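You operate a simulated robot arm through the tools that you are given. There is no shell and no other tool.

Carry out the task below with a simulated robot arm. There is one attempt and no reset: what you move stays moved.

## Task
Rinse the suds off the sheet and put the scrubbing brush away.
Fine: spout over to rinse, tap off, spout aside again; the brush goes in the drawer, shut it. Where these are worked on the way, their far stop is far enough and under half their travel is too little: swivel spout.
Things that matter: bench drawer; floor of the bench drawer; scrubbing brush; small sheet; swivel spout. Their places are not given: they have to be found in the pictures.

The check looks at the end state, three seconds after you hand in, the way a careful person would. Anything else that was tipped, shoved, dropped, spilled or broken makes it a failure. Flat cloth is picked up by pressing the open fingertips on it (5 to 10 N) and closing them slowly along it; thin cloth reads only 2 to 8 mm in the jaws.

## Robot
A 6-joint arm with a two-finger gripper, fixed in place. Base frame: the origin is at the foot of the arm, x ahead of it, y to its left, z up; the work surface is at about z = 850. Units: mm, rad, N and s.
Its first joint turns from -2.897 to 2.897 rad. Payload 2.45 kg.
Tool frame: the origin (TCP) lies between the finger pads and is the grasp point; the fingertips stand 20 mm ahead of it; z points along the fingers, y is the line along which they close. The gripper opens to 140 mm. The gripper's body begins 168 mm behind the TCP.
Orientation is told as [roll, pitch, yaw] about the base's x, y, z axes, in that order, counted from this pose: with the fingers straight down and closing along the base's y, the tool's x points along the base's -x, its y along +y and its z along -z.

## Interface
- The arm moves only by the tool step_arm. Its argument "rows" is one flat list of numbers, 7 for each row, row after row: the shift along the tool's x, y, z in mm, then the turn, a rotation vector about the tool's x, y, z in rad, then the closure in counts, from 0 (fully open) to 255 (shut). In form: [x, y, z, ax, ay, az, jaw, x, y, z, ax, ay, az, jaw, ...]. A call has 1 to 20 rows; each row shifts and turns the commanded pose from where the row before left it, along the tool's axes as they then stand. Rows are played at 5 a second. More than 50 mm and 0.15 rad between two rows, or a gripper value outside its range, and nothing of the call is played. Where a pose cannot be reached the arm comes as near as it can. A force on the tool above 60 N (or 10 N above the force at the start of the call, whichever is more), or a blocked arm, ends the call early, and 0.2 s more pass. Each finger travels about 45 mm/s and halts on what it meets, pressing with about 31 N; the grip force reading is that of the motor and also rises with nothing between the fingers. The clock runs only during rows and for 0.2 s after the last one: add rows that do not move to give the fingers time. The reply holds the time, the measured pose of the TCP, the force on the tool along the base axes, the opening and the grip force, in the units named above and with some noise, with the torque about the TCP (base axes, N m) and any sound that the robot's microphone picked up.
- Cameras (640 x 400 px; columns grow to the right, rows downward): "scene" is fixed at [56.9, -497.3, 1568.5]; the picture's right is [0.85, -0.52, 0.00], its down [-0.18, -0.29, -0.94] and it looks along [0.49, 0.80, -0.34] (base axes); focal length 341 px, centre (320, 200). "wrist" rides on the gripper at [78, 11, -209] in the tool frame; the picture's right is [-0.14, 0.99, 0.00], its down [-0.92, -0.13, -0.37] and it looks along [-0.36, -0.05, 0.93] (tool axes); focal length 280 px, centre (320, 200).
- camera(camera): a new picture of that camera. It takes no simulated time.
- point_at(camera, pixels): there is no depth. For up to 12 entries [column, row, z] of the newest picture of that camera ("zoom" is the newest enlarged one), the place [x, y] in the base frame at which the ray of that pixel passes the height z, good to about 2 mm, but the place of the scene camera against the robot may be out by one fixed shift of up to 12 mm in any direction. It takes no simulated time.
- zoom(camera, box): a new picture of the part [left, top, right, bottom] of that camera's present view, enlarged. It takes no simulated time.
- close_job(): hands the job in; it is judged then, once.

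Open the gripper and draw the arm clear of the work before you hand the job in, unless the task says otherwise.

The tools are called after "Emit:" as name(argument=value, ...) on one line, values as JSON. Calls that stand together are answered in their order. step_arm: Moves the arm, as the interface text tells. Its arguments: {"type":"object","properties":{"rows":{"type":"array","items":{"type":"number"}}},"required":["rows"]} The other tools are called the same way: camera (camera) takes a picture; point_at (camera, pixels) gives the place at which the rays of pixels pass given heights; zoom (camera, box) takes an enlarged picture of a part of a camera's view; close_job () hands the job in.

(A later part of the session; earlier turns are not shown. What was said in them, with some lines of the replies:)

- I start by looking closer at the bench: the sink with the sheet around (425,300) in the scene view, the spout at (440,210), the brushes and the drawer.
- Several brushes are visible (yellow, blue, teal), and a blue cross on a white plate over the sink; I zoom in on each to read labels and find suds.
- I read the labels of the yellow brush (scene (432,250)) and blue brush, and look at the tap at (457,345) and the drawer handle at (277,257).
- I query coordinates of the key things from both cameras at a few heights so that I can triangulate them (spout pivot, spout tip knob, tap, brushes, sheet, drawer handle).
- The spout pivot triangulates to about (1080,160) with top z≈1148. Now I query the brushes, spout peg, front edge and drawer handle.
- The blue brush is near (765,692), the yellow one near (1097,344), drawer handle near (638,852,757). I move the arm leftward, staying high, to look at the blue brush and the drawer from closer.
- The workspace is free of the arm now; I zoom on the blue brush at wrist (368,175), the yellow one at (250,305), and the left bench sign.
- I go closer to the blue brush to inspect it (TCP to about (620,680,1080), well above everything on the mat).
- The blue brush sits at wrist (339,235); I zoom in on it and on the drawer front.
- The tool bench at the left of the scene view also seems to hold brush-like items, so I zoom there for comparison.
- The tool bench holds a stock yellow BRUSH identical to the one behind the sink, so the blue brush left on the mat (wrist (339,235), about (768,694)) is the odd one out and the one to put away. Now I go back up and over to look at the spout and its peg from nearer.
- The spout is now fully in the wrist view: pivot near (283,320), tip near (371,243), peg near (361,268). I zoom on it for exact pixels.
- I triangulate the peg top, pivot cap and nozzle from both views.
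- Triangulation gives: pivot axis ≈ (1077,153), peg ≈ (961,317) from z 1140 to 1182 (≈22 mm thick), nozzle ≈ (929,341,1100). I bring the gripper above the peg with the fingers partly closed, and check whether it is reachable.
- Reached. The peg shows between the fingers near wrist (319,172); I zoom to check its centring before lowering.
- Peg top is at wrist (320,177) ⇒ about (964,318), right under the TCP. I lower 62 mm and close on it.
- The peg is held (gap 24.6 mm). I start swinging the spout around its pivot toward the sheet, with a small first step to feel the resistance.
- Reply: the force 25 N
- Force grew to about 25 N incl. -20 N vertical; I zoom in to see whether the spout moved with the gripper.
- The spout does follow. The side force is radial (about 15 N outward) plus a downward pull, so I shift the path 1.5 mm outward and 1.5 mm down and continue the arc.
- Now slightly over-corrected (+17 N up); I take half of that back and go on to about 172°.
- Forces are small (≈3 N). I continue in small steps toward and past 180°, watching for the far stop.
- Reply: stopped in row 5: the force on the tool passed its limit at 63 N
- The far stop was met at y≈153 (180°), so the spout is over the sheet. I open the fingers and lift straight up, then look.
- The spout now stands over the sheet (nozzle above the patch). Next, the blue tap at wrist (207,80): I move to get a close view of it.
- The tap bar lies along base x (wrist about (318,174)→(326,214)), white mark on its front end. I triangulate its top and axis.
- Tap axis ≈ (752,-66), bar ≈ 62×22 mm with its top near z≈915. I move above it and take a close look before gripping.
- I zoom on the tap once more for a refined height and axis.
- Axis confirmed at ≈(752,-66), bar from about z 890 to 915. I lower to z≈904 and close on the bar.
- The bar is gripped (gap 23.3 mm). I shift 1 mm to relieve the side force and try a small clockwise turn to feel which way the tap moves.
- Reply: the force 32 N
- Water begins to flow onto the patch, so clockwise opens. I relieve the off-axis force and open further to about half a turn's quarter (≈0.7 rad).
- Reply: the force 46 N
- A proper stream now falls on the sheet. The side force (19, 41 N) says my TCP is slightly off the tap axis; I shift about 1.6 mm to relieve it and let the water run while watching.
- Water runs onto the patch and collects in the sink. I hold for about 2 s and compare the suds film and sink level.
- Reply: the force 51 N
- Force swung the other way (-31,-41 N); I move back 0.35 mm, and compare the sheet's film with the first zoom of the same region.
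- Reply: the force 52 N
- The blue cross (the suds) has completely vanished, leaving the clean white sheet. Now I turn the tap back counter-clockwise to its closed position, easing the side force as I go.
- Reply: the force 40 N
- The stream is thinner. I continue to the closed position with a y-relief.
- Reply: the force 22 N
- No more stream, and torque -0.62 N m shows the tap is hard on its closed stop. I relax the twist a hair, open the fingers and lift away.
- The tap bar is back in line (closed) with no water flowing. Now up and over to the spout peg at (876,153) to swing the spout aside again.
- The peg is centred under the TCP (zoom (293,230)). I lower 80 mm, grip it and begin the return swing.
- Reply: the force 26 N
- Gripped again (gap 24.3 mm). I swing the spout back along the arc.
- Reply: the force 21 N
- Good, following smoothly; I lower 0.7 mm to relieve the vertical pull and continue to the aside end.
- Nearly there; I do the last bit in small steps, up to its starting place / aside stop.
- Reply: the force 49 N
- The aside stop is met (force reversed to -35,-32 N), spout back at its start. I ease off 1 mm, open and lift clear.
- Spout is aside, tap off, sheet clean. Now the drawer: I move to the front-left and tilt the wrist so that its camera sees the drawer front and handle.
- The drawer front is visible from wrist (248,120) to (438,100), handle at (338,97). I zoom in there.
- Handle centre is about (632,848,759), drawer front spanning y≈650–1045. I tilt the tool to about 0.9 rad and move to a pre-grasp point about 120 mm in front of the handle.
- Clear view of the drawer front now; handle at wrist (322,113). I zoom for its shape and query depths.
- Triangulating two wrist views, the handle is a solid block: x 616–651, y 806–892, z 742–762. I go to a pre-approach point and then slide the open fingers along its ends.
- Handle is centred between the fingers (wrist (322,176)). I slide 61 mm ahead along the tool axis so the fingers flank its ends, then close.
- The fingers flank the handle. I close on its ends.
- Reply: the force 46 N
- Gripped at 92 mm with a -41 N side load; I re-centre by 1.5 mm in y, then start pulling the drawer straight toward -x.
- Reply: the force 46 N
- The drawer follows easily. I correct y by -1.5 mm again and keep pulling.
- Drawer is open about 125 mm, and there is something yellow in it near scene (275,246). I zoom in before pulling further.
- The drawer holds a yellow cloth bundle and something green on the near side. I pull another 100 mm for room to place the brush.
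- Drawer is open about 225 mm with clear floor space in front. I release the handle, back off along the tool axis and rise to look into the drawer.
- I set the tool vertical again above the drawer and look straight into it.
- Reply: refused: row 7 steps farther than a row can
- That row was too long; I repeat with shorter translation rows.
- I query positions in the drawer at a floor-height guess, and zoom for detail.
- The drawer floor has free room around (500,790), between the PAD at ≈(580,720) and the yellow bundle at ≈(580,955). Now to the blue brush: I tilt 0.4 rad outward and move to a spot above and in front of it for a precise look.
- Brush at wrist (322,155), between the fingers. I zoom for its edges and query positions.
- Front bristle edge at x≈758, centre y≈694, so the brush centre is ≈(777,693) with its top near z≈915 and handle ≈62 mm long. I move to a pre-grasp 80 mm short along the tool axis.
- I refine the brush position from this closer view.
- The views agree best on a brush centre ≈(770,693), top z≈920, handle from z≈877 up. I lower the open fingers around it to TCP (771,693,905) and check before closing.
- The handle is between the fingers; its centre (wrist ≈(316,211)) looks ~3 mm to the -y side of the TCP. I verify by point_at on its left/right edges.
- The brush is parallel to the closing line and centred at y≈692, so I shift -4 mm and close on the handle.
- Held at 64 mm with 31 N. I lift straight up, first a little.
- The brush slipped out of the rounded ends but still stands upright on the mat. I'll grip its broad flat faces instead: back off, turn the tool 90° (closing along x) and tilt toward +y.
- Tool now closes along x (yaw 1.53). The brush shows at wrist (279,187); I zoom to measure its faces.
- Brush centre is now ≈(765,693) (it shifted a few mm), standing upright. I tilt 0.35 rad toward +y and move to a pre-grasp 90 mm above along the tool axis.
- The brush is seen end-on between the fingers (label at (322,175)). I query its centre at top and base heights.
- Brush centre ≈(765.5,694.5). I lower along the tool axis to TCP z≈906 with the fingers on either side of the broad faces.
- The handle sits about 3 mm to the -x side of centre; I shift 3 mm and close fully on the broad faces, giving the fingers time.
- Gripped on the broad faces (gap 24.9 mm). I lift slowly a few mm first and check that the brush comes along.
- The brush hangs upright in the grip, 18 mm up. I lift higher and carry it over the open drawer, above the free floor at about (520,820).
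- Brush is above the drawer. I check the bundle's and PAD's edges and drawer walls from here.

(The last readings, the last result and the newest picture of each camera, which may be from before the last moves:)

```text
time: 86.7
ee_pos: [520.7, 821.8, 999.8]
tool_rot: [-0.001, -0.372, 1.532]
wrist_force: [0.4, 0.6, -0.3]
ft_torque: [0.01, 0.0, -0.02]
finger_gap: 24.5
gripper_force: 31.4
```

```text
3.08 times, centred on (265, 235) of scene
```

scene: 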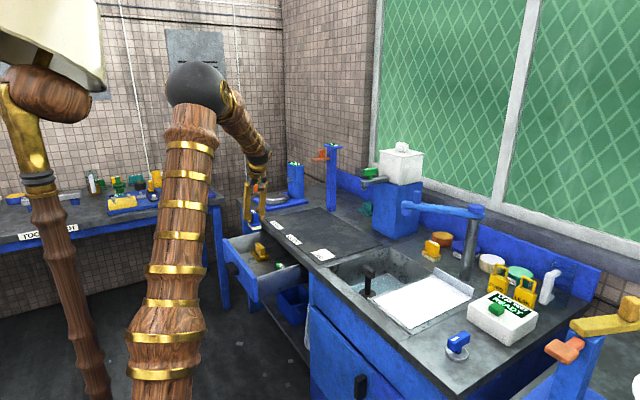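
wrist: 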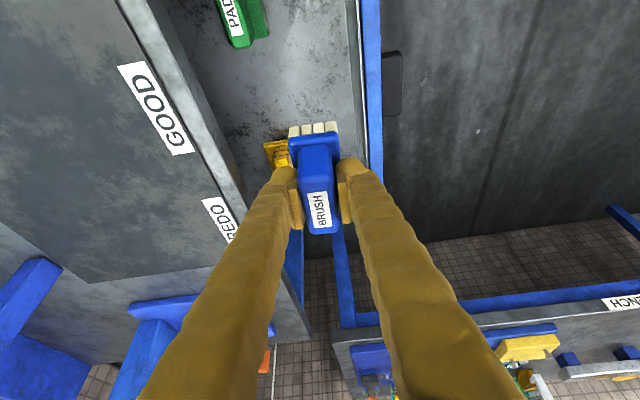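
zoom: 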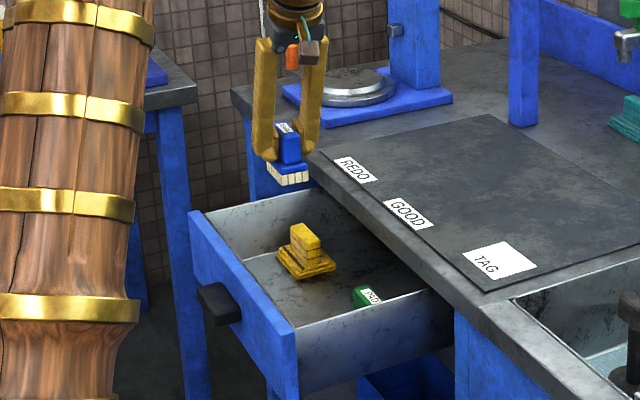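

Clear: PAD edge at y≈767 and bundle edge at y≈931, so the brush at (520,822) fits between/in front. I lower it vertically, stopping about 30 mm above the expected floor.

Emit:
step_arm(rows=[14.3, 0, 36.5, 0, 0, 0, 255, 14.3, 0, 36.5, 0, 0, 0, 255, 14.3, 0, 36.5, 0, 0, 0, 255, 14.3, 0, 36.5, 0, 0, 0, 255, 14.3, 0, 36.5, 0, 0, 0, 255, 0, 0, 0, 0, 0, 0, 255])

Emit:
camera(camera="wrist")

Emit:
zoom(camera="scene", box=[210, 190, 320, 310])

```text
time: 88.1
ee_pos: [520.7, 820.0, 804.4]
tool_rot: [-0.001, -0.376, 1.533]
wrist_force: [0.9, 0.4, -0.9]
ft_torque: [-0.02, -0.05, 0.03]
finger_gap: 24.7
gripper_force: 30.8
```

```text
taken
```

wrist: 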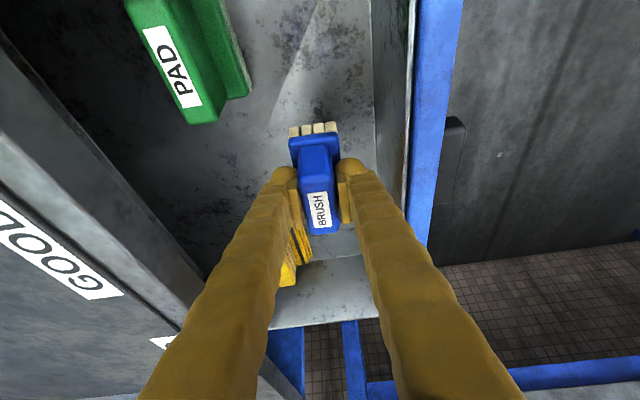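

```text
3.33 times, centred on (265, 250) of scene
```

zoom: 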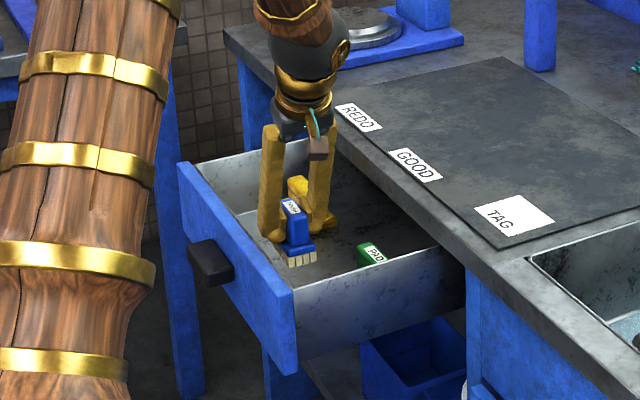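

The brush is inside the drawer walls. I lower in small steps watching for floor contact.

Emit:
step_arm(rows=[1.8, 0, 4.6, 0, 0, 0, 255, 1.8, 0, 4.6, 0, 0, 0, 255, 1.8, 0, 4.6, 0, 0, 0, 255, 1.8, 0, 4.6, 0, 0, 0, 255, 0, 0, 0, 0, 0, 0, 255])

Emit:
zoom(camera="scene", box=[250, 220, 310, 280])

```text
time: 89.3
ee_pos: [522.3, 820.6, 783.9]
tool_rot: [-0.002, -0.373, 1.533]
wrist_force: [0.5, 0.2, -0.7]
ft_torque: [0.01, 0.04, -0.01]
finger_gap: 24.7
gripper_force: 30.9
```

```text
6.67 times, centred on (280, 250) of scene
```

zoom: 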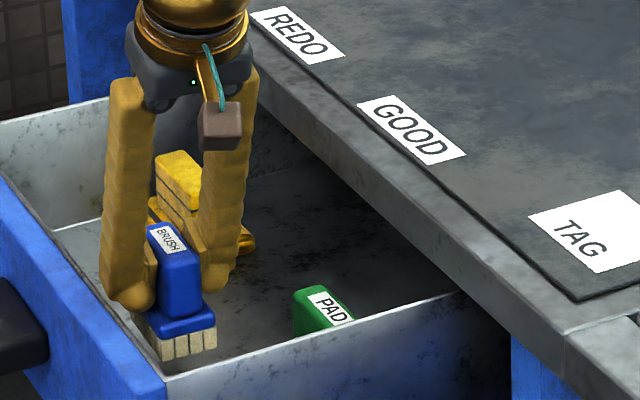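

No contact yet (z 784). I keep lowering in 3 mm steps.

Emit:
step_arm(rows=[1.1, 0, 2.8, 0, 0, 0, 255, 1.1, 0, 2.8, 0, 0, 0, 255, 0, 0, 0, 0, 0, 0, 255])

Emit:
step_arm(rows=[0.9, 0, 2.3, 0, 0, 0, 255, 0, 0, 0, 0, 0, 0, 255])

Emit:
step_arm(rows=[0.9, 0, 2.3, 0, 0, 0, 255, 0, 0, 0, 0, 0, 0, 255])

```text
time: 90.1
ee_pos: [520.4, 820.4, 776.7]
tool_rot: [0.0, -0.373, 1.532]
wrist_force: [-0.6, -0.8, 0.0]
ft_torque: [0.0, -0.02, 0.0]
finger_gap: 24.5
gripper_force: 31.1
```

```text
time: 90.7
ee_pos: [520.8, 821.2, 775.6]
tool_rot: [-0.002, -0.373, 1.533]
wrist_force: [-0.2, 0.3, -1.3]
ft_torque: [0.03, 0.01, 0.03]
finger_gap: 24.9
gripper_force: 31.2
```

```text
time: 91.3
ee_pos: [521.1, 821.0, 774.0]
tool_rot: [-0.001, -0.374, 1.532]
wrist_force: [-0.1, -0.4, -1.1]
ft_torque: [0.01, 0.0, 0.03]
finger_gap: 24.5
gripper_force: 31.4
```

Still no contact (z 774); I continue in single small steps.

Emit:
step_arm(rows=[0.9, 0, 2.3, 0, 0, 0, 255, 0, 0, 0, 0, 0, 0, 255])

Emit:
step_arm(rows=[0.9, 0, 2.3, 0, 0, 0, 255, 0, 0, 0, 0, 0, 0, 255])

Emit:
zoom(camera="scene", box=[250, 220, 310, 280])

Emit:
camera(camera="wrist")

```text
time: 91.9
ee_pos: [522.6, 821.2, 771.1]
tool_rot: [-0.001, -0.373, 1.532]
wrist_force: [0.3, -0.2, -1.2]
ft_torque: [0.0, -0.02, -0.02]
finger_gap: 24.6
gripper_force: 31.0
```

```text
time: 92.5
ee_pos: [521.3, 820.3, 767.2]
tool_rot: [-0.002, -0.373, 1.532]
wrist_force: [-0.3, 0.5, -0.6]
ft_torque: [0.03, -0.01, 0.02]
finger_gap: 24.7
gripper_force: 31.0
```

```text
6.67 times, centred on (280, 250) of scene
```

zoom: 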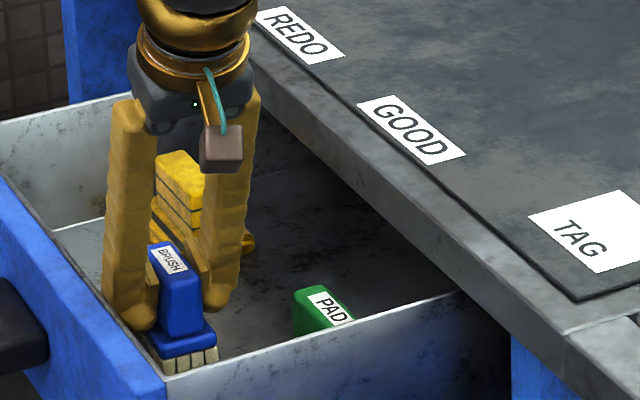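

```text
taken
```

wrist: 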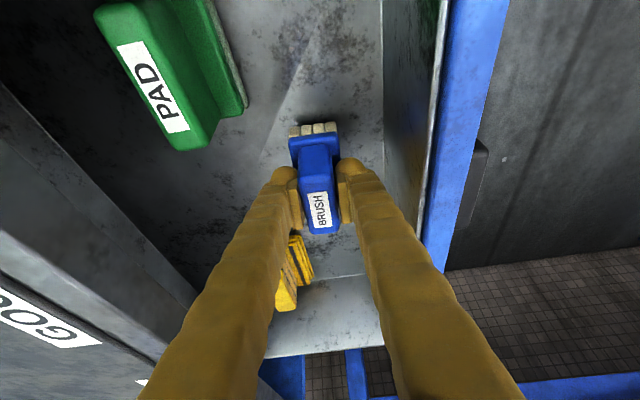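

Bristles still hang above the floor by sight; continue carefully.

Emit:
step_arm(rows=[0.9, 0, 2.3, 0, 0, 0, 255, 0, 0, 0, 0, 0, 0, 255])

Emit:
step_arm(rows=[0.9, 0, 2.3, 0, 0, 0, 255, 0, 0, 0, 0, 0, 0, 255])

Emit:
step_arm(rows=[0.9, 0, 2.3, 0, 0, 0, 255, 0, 0, 0, 0, 0, 0, 255])

Emit:
zoom(camera="scene", box=[250, 220, 310, 280])

```text
time: 93.1
ee_pos: [522.1, 821.3, 765.4]
tool_rot: [-0.001, -0.373, 1.533]
wrist_force: [1.1, 0.3, -1.3]
ft_torque: [0.01, -0.01, -0.01]
finger_gap: 24.9
gripper_force: 31.3
```

```text
time: 93.7
ee_pos: [519.7, 819.9, 761.9]
tool_rot: [-0.002, -0.373, 1.532]
wrist_force: [0.7, -0.6, -1.2]
ft_torque: [-0.05, 0.03, 0.0]
finger_gap: 24.6
gripper_force: 30.5
```

```text
time: 94.3
ee_pos: [520.4, 820.1, 760.4]
tool_rot: [-0.001, -0.374, 1.532]
wrist_force: [-0.4, 0.2, -1.0]
ft_torque: [0.02, -0.02, -0.02]
finger_gap: 24.5
gripper_force: 31.5
```

```text
6.67 times, centred on (280, 250) of scene
```

zoom: 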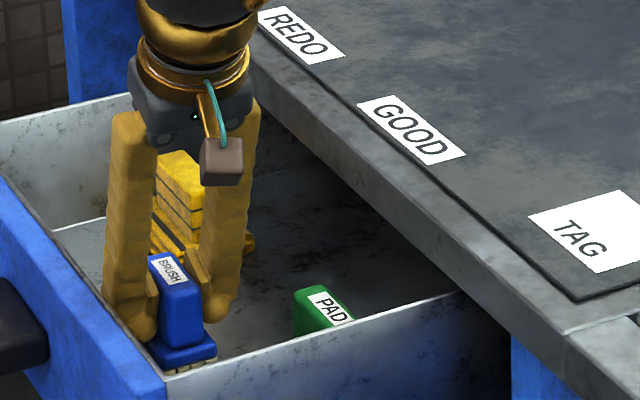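

Still free at z 760; continue.

Emit:
step_arm(rows=[0.9, 0, 2.3, 0, 0, 0, 255, 0, 0, 0, 0, 0, 0, 255])

Emit:
step_arm(rows=[0.9, 0, 2.3, 0, 0, 0, 255, 0, 0, 0, 0, 0, 0, 255])

Emit:
step_arm(rows=[0.9, 0, 2.3, 0, 0, 0, 255, 0, 0, 0, 0, 0, 0, 255])

Emit:
step_arm(rows=[0.9, 0, 2.3, 0, 0, 0, 255, 0, 0, 0, 0, 0, 0, 255])

```text
time: 94.9
ee_pos: [522.9, 820.5, 759.2]
tool_rot: [-0.004, -0.377, 1.533]
wrist_force: [0.1, -4.2, 27.7]
ft_torque: [-0.14, -0.06, 0.03]
finger_gap: 24.6
gripper_force: 31.0
```

```text
time: 95.5
ee_pos: [523.8, 822.0, 758.4]
tool_rot: [-0.004, -0.374, 1.534]
wrist_force: [0.6, 3.2, 31.5]
ft_torque: [0.24, 0.02, -0.02]
finger_gap: 24.7
gripper_force: 31.7
```

```text
time: 96.1
ee_pos: [523.6, 822.1, 756.3]
tool_rot: [-0.003, -0.378, 1.532]
wrist_force: [-0.2, 0.0, 8.6]
ft_torque: [-0.02, 0.12, -0.04]
finger_gap: 24.6
gripper_force: 31.0
stopped in row 2: the force on the tool passed its limit at 61 N (the readings are from after the stop); the commanded pose is now the measured one
```

```text
time: 96.8
ee_pos: [525.0, 823.6, 756.4]
tool_rot: [-0.008, -0.38, 1.532]
wrist_force: [0.3, -0.3, 9.1]
ft_torque: [-0.15, 0.22, -0.02]
finger_gap: 24.7
gripper_force: 31.4
stopped in row 2: the force on the tool passed its limit at 62 N (the readings are from after the stop); the commanded pose is now the measured one
```

The brush is on the drawer floor (contact, some over-pressing which was cut off). I ease up 1.5 mm, open the fingers gradually and check.

Emit:
step_arm(rows=[-0.5, 0, -1.4, 0, 0, 0, 255, 0, 0, 0, 0, 0, 0, 205, 0, 0, 0, 0, 0, 0, 190, 0, 0, 0, 0, 0, 0, 165, 0, 0, 0, 0, 0, 0, 145, 0, 0, 0, 0, 0, 0, 145, 0, 0, 0, 0, 0, 0, 145])

Emit:
camera(camera="wrist")

Emit:
zoom(camera="scene", box=[250, 220, 310, 280])

```text
time: 98.4
ee_pos: [523.4, 823.3, 756.6]
tool_rot: [-0.005, -0.38, 1.533]
wrist_force: [-0.3, 0.3, 0.1]
ft_torque: [0.01, 0.01, -0.02]
finger_gap: 60.5
gripper_force: 0.1
```

```text
taken
```

wrist: 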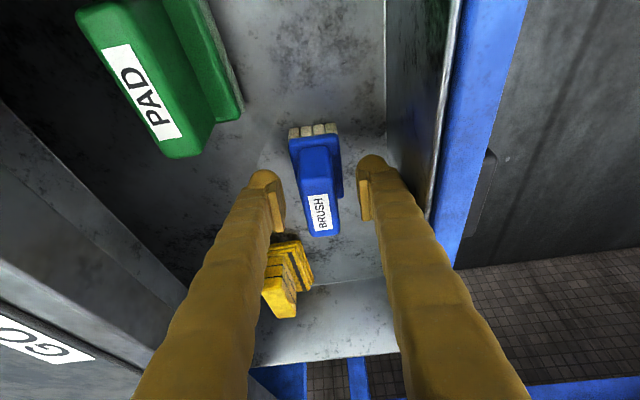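

```text
6.67 times, centred on (280, 250) of scene
```

zoom: 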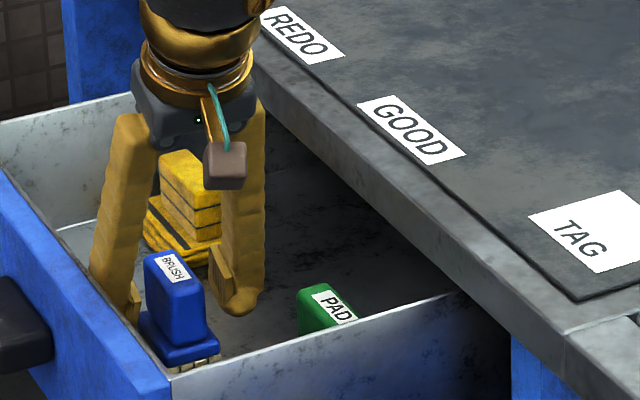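

The brush stands upright on the drawer floor, free of the fingers. I lift out straight up.

Emit:
step_arm(rows=[-5.5, 0, -13.9, 0, 0, 0, 145, -9.2, 0, -23.2, 0, 0, 0, 145, -14.6, 0, -37, 0, 0, 0, 145, -14.6, 0, -37, 0, 0, 0, 145, -14.6, 0, -37, 0, 0, 0, 145, -14.6, 0, -37, 0, 0, 0, 145, -14.6, 0, -37, 0, 0, 0, 145, 0, 0, 0, 0, 0, 0, 145])

Emit:
camera(camera="wrist")

Emit:
camera(camera="scene")

Emit:
zoom(camera="scene", box=[210, 210, 320, 300])

```text
time: 100.2
ee_pos: [522.8, 822.6, 996.6]
tool_rot: [-0.006, -0.381, 1.533]
wrist_force: [-0.6, 0.0, 0.0]
ft_torque: [0.01, 0.04, -0.01]
finger_gap: 60.4
gripper_force: 0.2
```

```text
taken
```

wrist: 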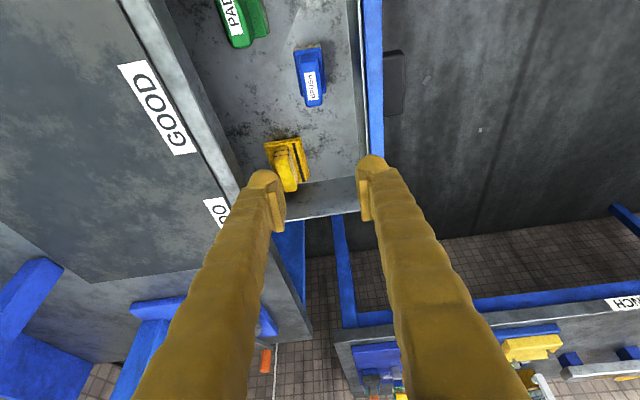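

```text
taken
```

scene: 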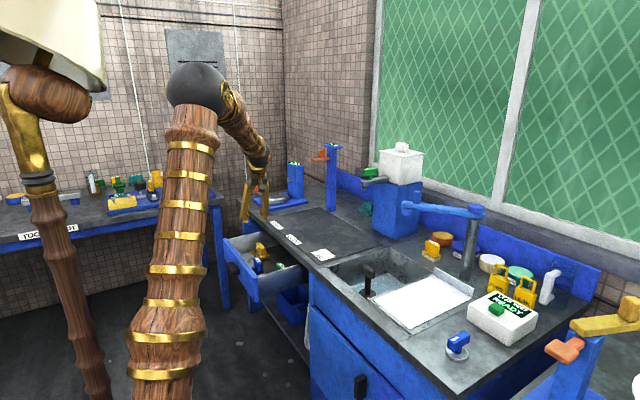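

```text
4.44 times, centred on (265, 255) of scene
```

zoom: 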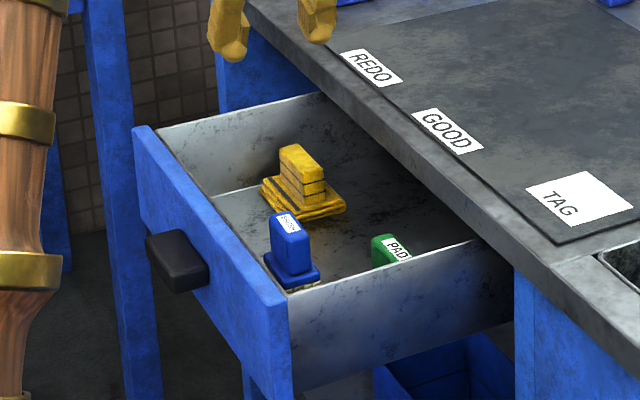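

The brush is in the drawer next to the bundle and PAD, nothing else disturbed. Now I turn the tool back (yaw 0), close the fingers and will push the drawer shut by its handle.

Emit:
step_arm(rows=[-14.8, 0, -37, 0, 0, 0, 145, -14.8, 0, -37, 0, 0, 0, 145, 0, 0, 0, 0, 0.127, 0, 145, 0, 0, 0, 0, 0.127, 0, 145, 0, 0, 0, 0, 0.127, 0, 145, 0, 0, 0, 0, 0, 0.1394, 200, 0, 0, 0, 0, 0, 0.1394, 255, 0, 0, 0, 0, 0, 0.1394, 255, 0, 0, 0, 0, 0, 0.1394, 255, 0, 0, 0, 0, 0, 0.1394, 255, 0, 0, 0, 0, 0, 0.1394, 255, 0, 0, 0, 0, 0, 0.1394, 255, 0, 0, 0, 0, 0, 0.1394, 255, 0, 0, 0, 0, 0, 0.1394, 255, 0, 0, 0, 0, 0, 0.1394, 255, 0, 0, 0, 0, 0, 0.1394, 255, 0, 0, 0, 0, 0, 0, 255])

Emit:
camera(camera="scene")

```text
time: 103.8
ee_pos: [524.2, 822.5, 1074.4]
tool_rot: [-0.002, -0.006, -0.008]
wrist_force: [0.6, -0.6, -0.1]
ft_torque: [0.02, 0.01, 0.02]
finger_gap: 0.2
gripper_force: 30.0
```

```text
taken
```

scene: 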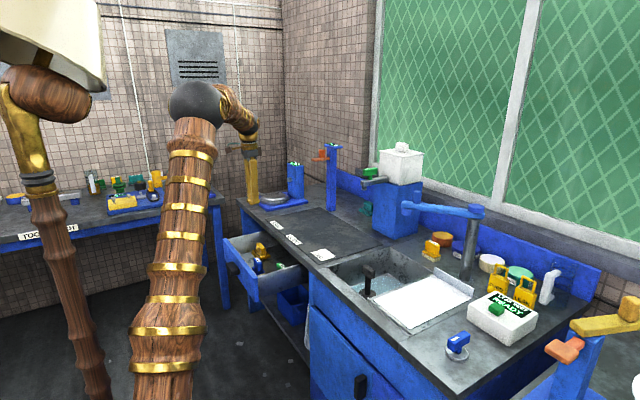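

I move back in front of the drawer, tilt to 0.9 rad, and then come down in front of the handle.

Emit:
step_arm(rows=[44.8, 5.3, 0, 0, 0, 0, 255, 44.8, 5.3, 0, 0, 0, 0, 255, 44.8, 5.3, 0, 0, 0, 0, 255, 44.8, 5.3, 0, 0, 0, 0, 255, 44.8, 5.3, 0, 0, 0, 0, 255, 0, 0, 0, 0, -0.149, 0, 255, 0, 0, 0, 0, -0.149, 0, 255, 0, 0, 0, 0, -0.149, 0, 255, 0, 0, 0, 0, -0.149, 0, 255, 0, 0, 0, 0, -0.149, 0, 255, 0, 0, 0, 0, -0.149, 0, 255, 0, 0, 0, 0, 0, 0, 255])

Emit:
step_arm(rows=[31, 0, 24.6, 0, 0, 0, 255, 31, 0, 24.6, 0, 0, 0, 255, 31, 0, 24.6, 0, 0, 0, 255, 31, 0, 24.6, 0, 0, 0, 255, 31, 0, 24.6, 0, 0, 0, 255, 31, 0, 24.6, 0, 0, 0, 255, 31, 0, 24.6, 0, 0, 0, 255, 31, 0, 24.6, 0, 0, 0, 255, 0, 0, 0, 0, 0, 0, 255])

Emit:
camera(camera="wrist")

Emit:
camera(camera="scene")

```text
time: 106.4
ee_pos: [299.4, 848.6, 1075.1]
tool_rot: [-0.002, -0.899, -0.002]
wrist_force: [-0.3, -0.5, -0.2]
ft_torque: [-0.04, -0.03, 0.0]
finger_gap: 0.1
gripper_force: 29.5
```

```text
time: 108.4
ee_pos: [299.2, 848.2, 756.4]
tool_rot: [-0.002, -0.898, -0.002]
wrist_force: [0.4, 0.0, -0.4]
ft_torque: [0.01, 0.01, -0.03]
finger_gap: 0.2
gripper_force: 29.6
```

```text
taken
```

wrist: 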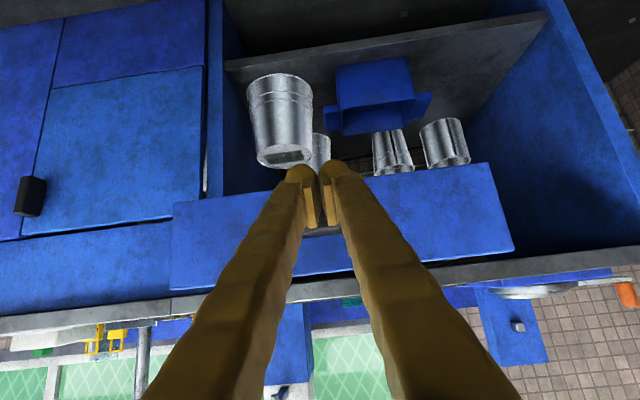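

```text
taken
```

scene: 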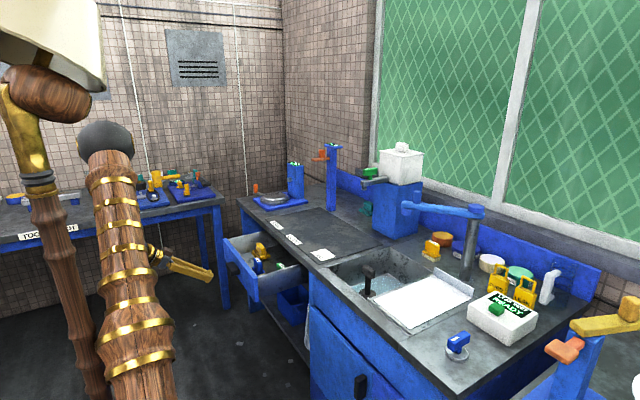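

Fingers are aligned in front of the handle. I advance in +x, gently into contact.

Emit:
step_arm(rows=[-12.4, 0, 15.7, 0, 0, 0, 255, -12.4, 0, 15.7, 0, 0, 0, 255, -6.2, 0, 7.8, 0, 0, 0, 255, -3.1, 0, 3.9, 0, 0, 0, 255, -3.1, 0, 3.9, 0, 0, 0, 255, 0, 0, 0, 0, 0, 0, 255])

Emit:
zoom(camera="scene", box=[170, 200, 320, 310])

```text
time: 109.8
ee_pos: [359.1, 848.3, 755.8]
tool_rot: [-0.001, -0.902, -0.002]
wrist_force: [0.5, 0.3, -0.9]
ft_torque: [0.0, 0.0, -0.02]
finger_gap: 0.0
gripper_force: 29.7
```

```text
3.64 times, centred on (245, 255) of scene
```

zoom: 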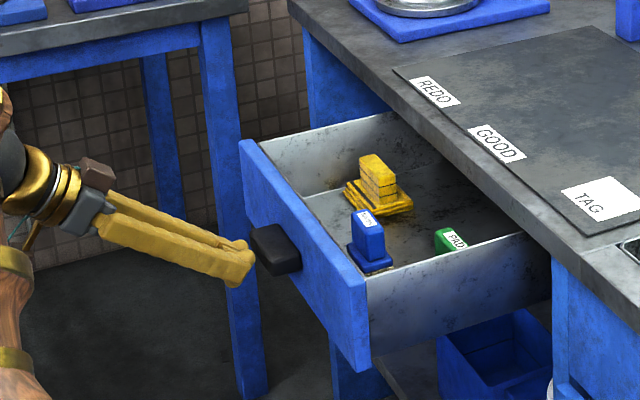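

Fingertips are just before the handle front. I push on with small slow steps.

Emit:
step_arm(rows=[-2.5, 0, 3.1, 0, 0, 0, 255, -2.5, 0, 3.1, 0, 0, 0, 255, -2.5, 0, 3.1, 0, 0, 0, 255, -2.5, 0, 3.1, 0, 0, 0, 255, -3.1, 0, 3.9, 0, 0, 0, 255, -3.7, 0, 4.7, 0, 0, 0, 255, -4.4, 0, 5.5, 0, 0, 0, 255, -5, 0, 6.3, 0, 0, 0, 255, -5, 0, 6.3, 0, 0, 0, 255, 0, 0, 0, 0, 0, 0, 255])

Emit:
zoom(camera="scene", box=[170, 200, 320, 310])

```text
time: 112.0
ee_pos: [407.0, 847.5, 757.8]
tool_rot: [-0.003, -0.899, 0.0]
wrist_force: [0.2, 0.3, 0.1]
ft_torque: [-0.02, -0.01, 0.01]
finger_gap: 0.0
gripper_force: 29.4
```

```text
3.64 times, centred on (245, 255) of scene
```

zoom: 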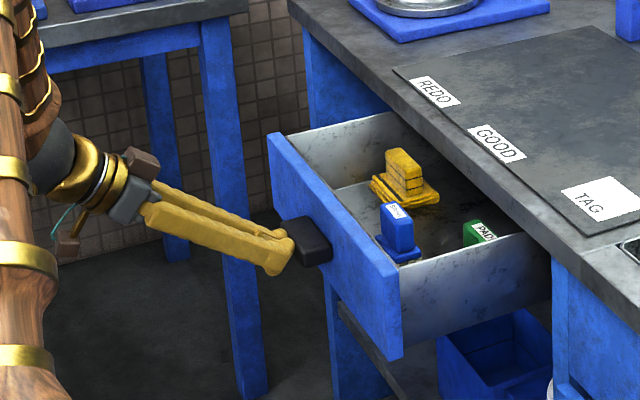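

The drawer slides in with the brush upright. I keep pushing at the same slow pace.

Emit:
step_arm(rows=[-5, 0, 6.3, 0, 0, 0, 255, -5, 0, 6.3, 0, 0, 0, 255, -5, 0, 6.3, 0, 0, 0, 255, -5, 0, 6.3, 0, 0, 0, 255, -5, 0, 6.3, 0, 0, 0, 255, -5, 0, 6.3, 0, 0, 0, 255, -5, 0, 6.3, 0, 0, 0, 255, -5, 0, 6.3, 0, 0, 0, 255, -5, 0, 6.3, 0, 0, 0, 255, -5, 0, 6.3, 0, 0, 0, 255, -5, 0, 6.3, 0, 0, 0, 255, -5, 0, 6.3, 0, 0, 0, 255, 0, 0, 0, 0, 0, 0, 255])

Emit:
zoom(camera="scene", box=[190, 200, 340, 310])

```text
time: 114.8
ee_pos: [504.4, 848.0, 756.8]
tool_rot: [-0.004, -0.9, -0.002]
wrist_force: [-0.7, 0.8, 0.5]
ft_torque: [-0.03, 0.06, 0.01]
finger_gap: 0.0
gripper_force: 29.9
```

```text
3.64 times, centred on (265, 255) of scene
```

zoom: 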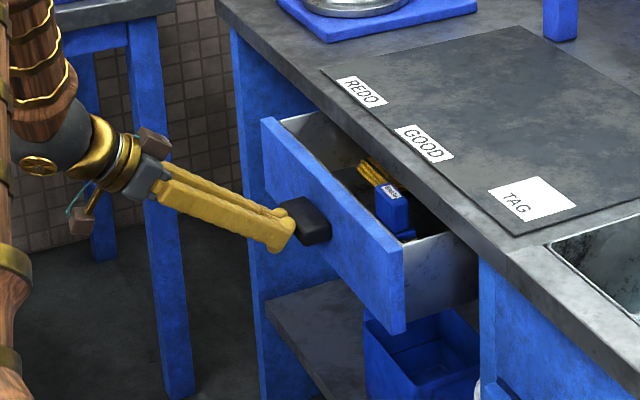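

The brush goes under the bench edge freely. I push the remaining ~85 mm, the last part in small steps until the stop.

Emit:
step_arm(rows=[-5, 0, 6.3, 0, 0, 0, 255, -5, 0, 6.3, 0, 0, 0, 255, -5, 0, 6.3, 0, 0, 0, 255, -5, 0, 6.3, 0, 0, 0, 255, -5, 0, 6.3, 0, 0, 0, 255, -5, 0, 6.3, 0, 0, 0, 255, -5, 0, 6.3, 0, 0, 0, 255, -3.7, 0, 4.7, 0, 0, 0, 255, -2.5, 0, 3.1, 0, 0, 0, 255, 0, 0, 0, 0, 0, 0, 255])

Emit:
zoom(camera="scene", box=[190, 200, 340, 310])

```text
time: 117.0
ee_pos: [572.7, 847.6, 757.5]
tool_rot: [-0.003, -0.9, -0.003]
wrist_force: [0.2, -0.1, 0.8]
ft_torque: [0.03, 0.0, 0.01]
finger_gap: 0.0
gripper_force: 29.2
```

```text
3.64 times, centred on (265, 255) of scene
```

zoom: 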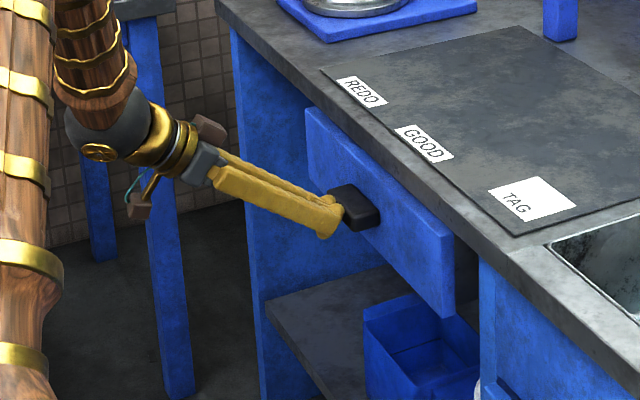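

About 20 mm remains. I finish in 2 mm steps until it meets its stop.

Emit:
step_arm(rows=[-1.9, 0, 2.4, 0, 0, 0, 255, -1.9, 0, 2.4, 0, 0, 0, 255, -1.9, 0, 2.4, 0, 0, 0, 255, -1.25, 0, 1.57, 0, 0, 0, 255, -1.25, 0, 1.57, 0, 0, 0, 255, -1.25, 0, 1.57, 0, 0, 0, 255, -1.25, 0, 1.57, 0, 0, 0, 255, -1.25, 0, 1.57, 0, 0, 0, 255, -1.25, 0, 1.57, 0, 0, 0, 255, -1.25, 0, 1.57, 0, 0, 0, 255, -1.25, 0, 1.57, 0, 0, 0, 255, -1.25, 0, 1.57, 0, 0, 0, 255, -1.25, 0, 1.57, 0, 0, 0, 255])

Emit:
zoom(camera="scene", box=[190, 200, 340, 310])

```text
time: 119.1
ee_pos: [590.5, 849.1, 756.4]
tool_rot: [-0.002, -0.897, 0.001]
wrist_force: [-10.4, -1.2, 0.9]
ft_torque: [-0.03, -0.09, -0.03]
finger_gap: 5.9
gripper_force: 29.7
stopped in row 10: the force on the tool passed its limit at 67 N (the readings are from after the stop); the commanded pose is now the measured one
```

```text
3.64 times, centred on (265, 255) of scene
```

zoom: 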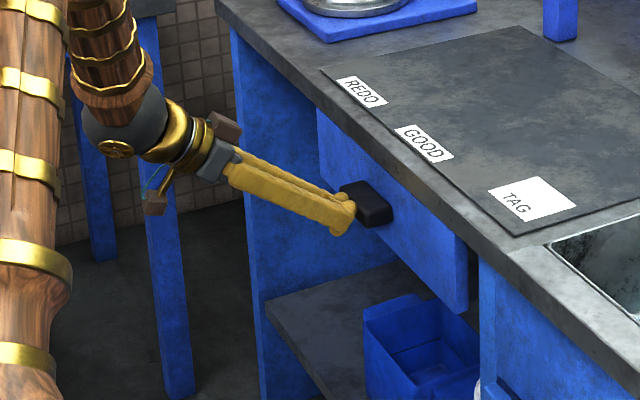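

The drawer met its closed stop (TCP x≈590, force 67 N). I back away, rise and open the gripper, then compare with the starting picture.

Emit:
step_arm(rows=[6.2, 0, -7.8, 0, 0, 0, 255, 15.5, 0, -19.6, 0, 0, 0, 255, 24.9, 0, -31.3, 0, 0, 0, 200, 24.9, 0, -31.3, 0, 0, 0, 100, -31, 0, -24.6, 0, 0, 0, 0, -31, 0, -24.6, 0, 0, 0, 0, -31, 0, -24.6, 0, 0, 0, 0, -31, 0, -24.6, 0, 0, 0, 0, -31, 0, -24.6, 0, 0, 0, 0, -31, 0, -24.6, 0, 0, 0, 0, -31, 0, -24.6, 0, 0, 0, 0, -31, 0, -24.6, 0, 0, 0, 0, 0, 0, 0, 0, 0, 0, 0])

Emit:
camera(camera="scene")

Emit:
camera(camera="wrist")

Emit:
zoom(camera="scene", box=[230, 200, 330, 290])

```text
time: 121.9
ee_pos: [476.8, 846.7, 1074.2]
tool_rot: [-0.004, -0.897, 0.002]
wrist_force: [0.3, -0.6, -0.1]
ft_torque: [0.01, -0.02, 0.04]
finger_gap: 139.8
gripper_force: 0.0
```

```text
taken
```

scene: 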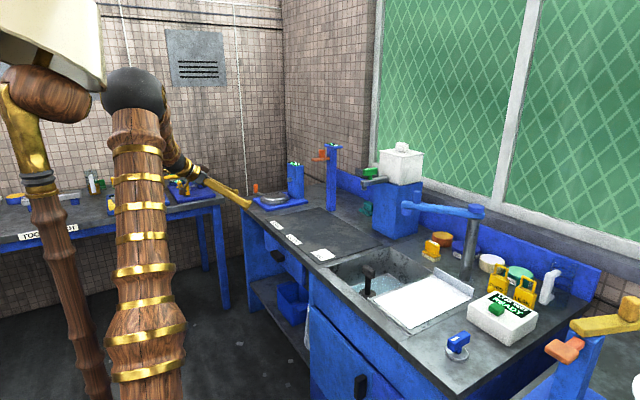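

```text
taken
```

wrist: 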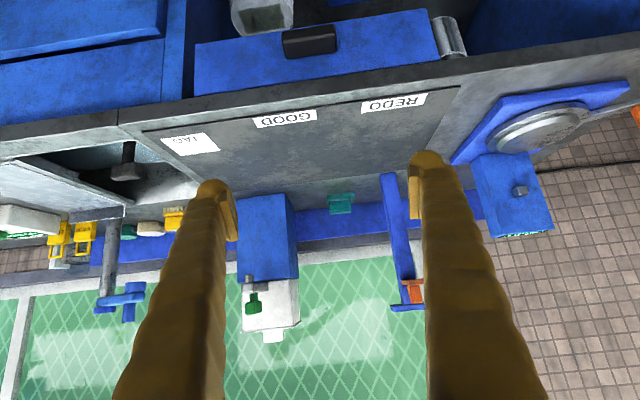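

```text
4.44 times, centred on (280, 245) of scene
```

zoom: 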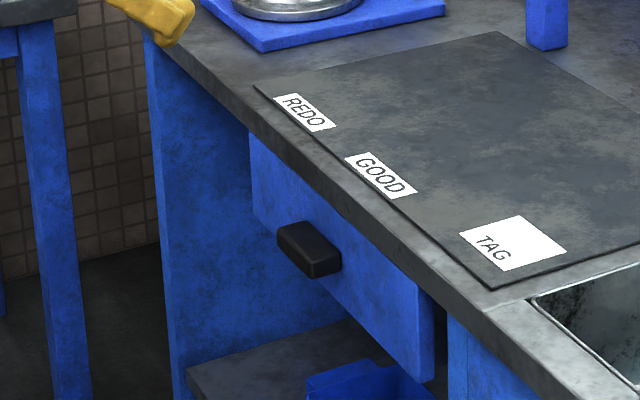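

The drawer front and handle are at exactly the starting pixels (handle at zoom (310,250)), so it is shut. I check the sheet, tap and spout once more.

Emit:
zoom(camera="scene", box=[370, 260, 480, 330])

Emit:
zoom(camera="scene", box=[430, 320, 490, 370])

Emit:
zoom(camera="scene", box=[390, 190, 490, 270])

Emit:
zoom(camera="scene", box=[320, 230, 600, 400])

```text
5.71 times, centred on (425, 295) of scene
```

zoom: 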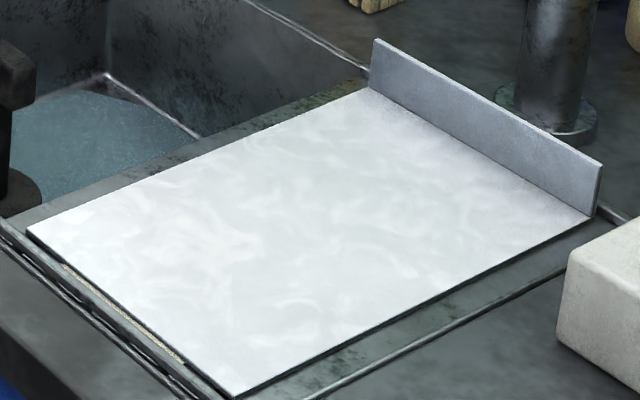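

```text
8.00 times, centred on (460, 345) of scene
```

zoom: 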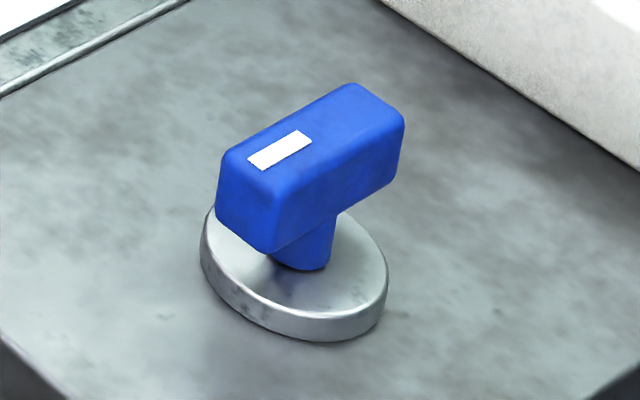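

```text
5.00 times, centred on (440, 230) of scene
```

zoom: 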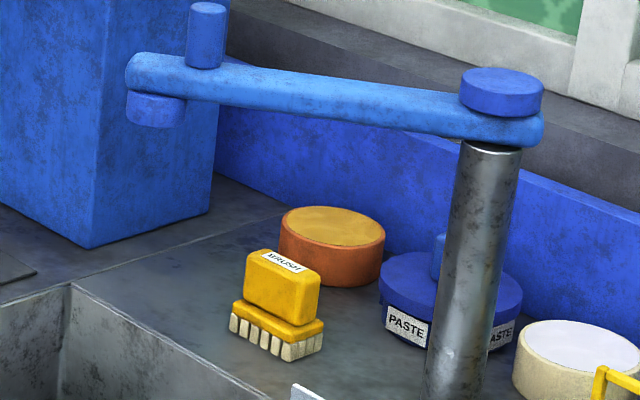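

```text
2.29 times, centred on (460, 315) of scene
```

zoom: 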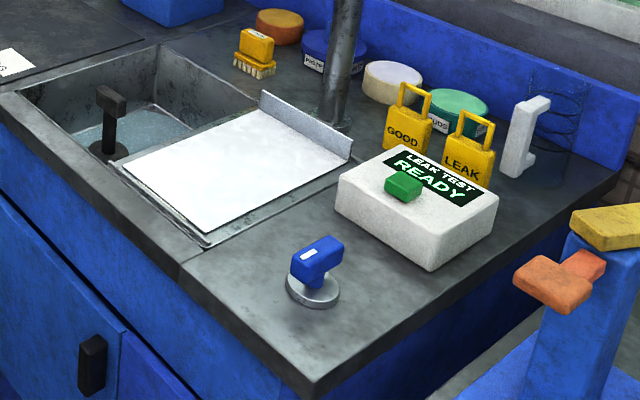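

Sheet clean and unmoved, tap and spout exactly at their starting pixels, drawer shut. I draw the arm up and clear before handing in.

Emit:
step_arm(rows=[-31, 0, -24.6, 0, 0, 0, 0, -31, 0, -24.6, 0, 0, 0, 0, -31, 0, -24.6, 0, 0, 0, 0, -31, 0, -24.6, 0, 0, 0, 0, -31, 0, -24.6, 0, 0, 0, 0, -31, 0, -24.6, 0, 0, 0, 0, 0, 0, 0, 0, 0.15, 0, 0, 0, 0, 0, 0, 0.15, 0, 0, 0, 0, 0, 0, 0.15, 0, 0, 0, 0, 0, 0, 0.15, 0, 0, 0, 0, 0, 0, 0.15, 0, 0, 0, 0, 0, 0, 0.147, 0, 0, 0, -45, 0, 0, 0, 0, 0, 0, -45, 0, 0, 0, 0, 0, 0, -45, 0, 0, 0, 0, 0, 0, -45, 0, 0, 0, 0, 0, 0, -45, 0, 0, 0, 0, 0, 0, 0, 0, 0, 0, 0, 0])

Emit:
camera(camera="wrist")

Emit:
camera(camera="scene")

```text
time: 125.7
ee_pos: [475.7, 623.9, 1310.5]
tool_rot: [-0.001, -0.002, -0.002]
wrist_force: [0.0, -0.5, 0.7]
ft_torque: [-0.01, -0.03, -0.03]
finger_gap: 140.0
gripper_force: 0.0
```

```text
taken
```

wrist: 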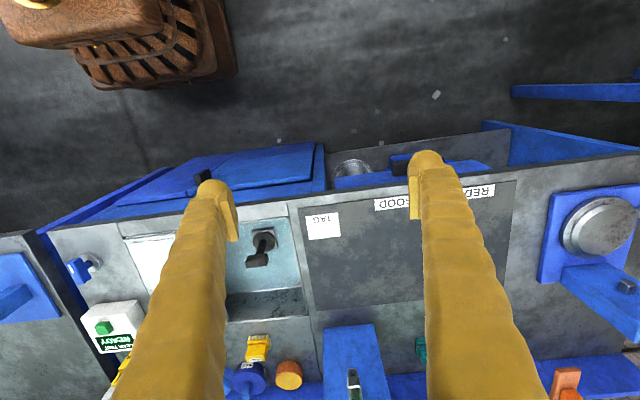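

```text
taken
```

scene: 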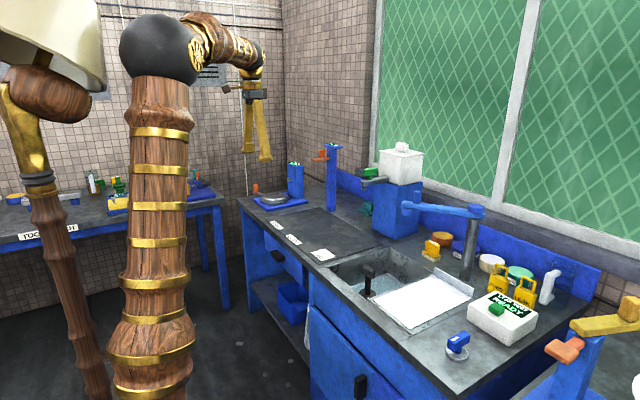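

The arm is clear with the gripper open. The suds are off the sheet, the tap is shut, the spout is aside, and the brush is in the closed drawer, so I hand the job in.

Emit:
close_job()

```text
The job is handed in.
```

The sheet is rinsed and the blue brush is in the shut drawer. I've handed the job in, but I haven't seen the check's result.

- **Rinse:** I swung the spout to its far stop over the sheet. I ran the tap for about five seconds, until the blue cross of suds was gone. I then turned the tap back to its closed stop and swung the spout back to its aside stop. Both look as they did at the start. Some rinse water is still standing in the sink.
- **Brush:** Two brushes on this bench are labelled BRUSH. I took the blue one left on the mat. I left the yellow one behind the sink alone because it matches one kept on the tool bench. That was my judgement, since nothing in the scene names the scrubbing brush.
- **Slip and press:** My first grip on the brush slipped when I lifted, and it moved a few millimetres on the mat but stayed upright. When I set it down in the drawer I pressed it onto the floor harder than needed, up to about 60 N. It stood upright there afterwards, clear of the pad and the yellow bundle.
- **Drawer:** It is shut, with the front and handle back where they started. The gripper is open and the arm is clear of the bench.

I saw nothing else moved or spilled.
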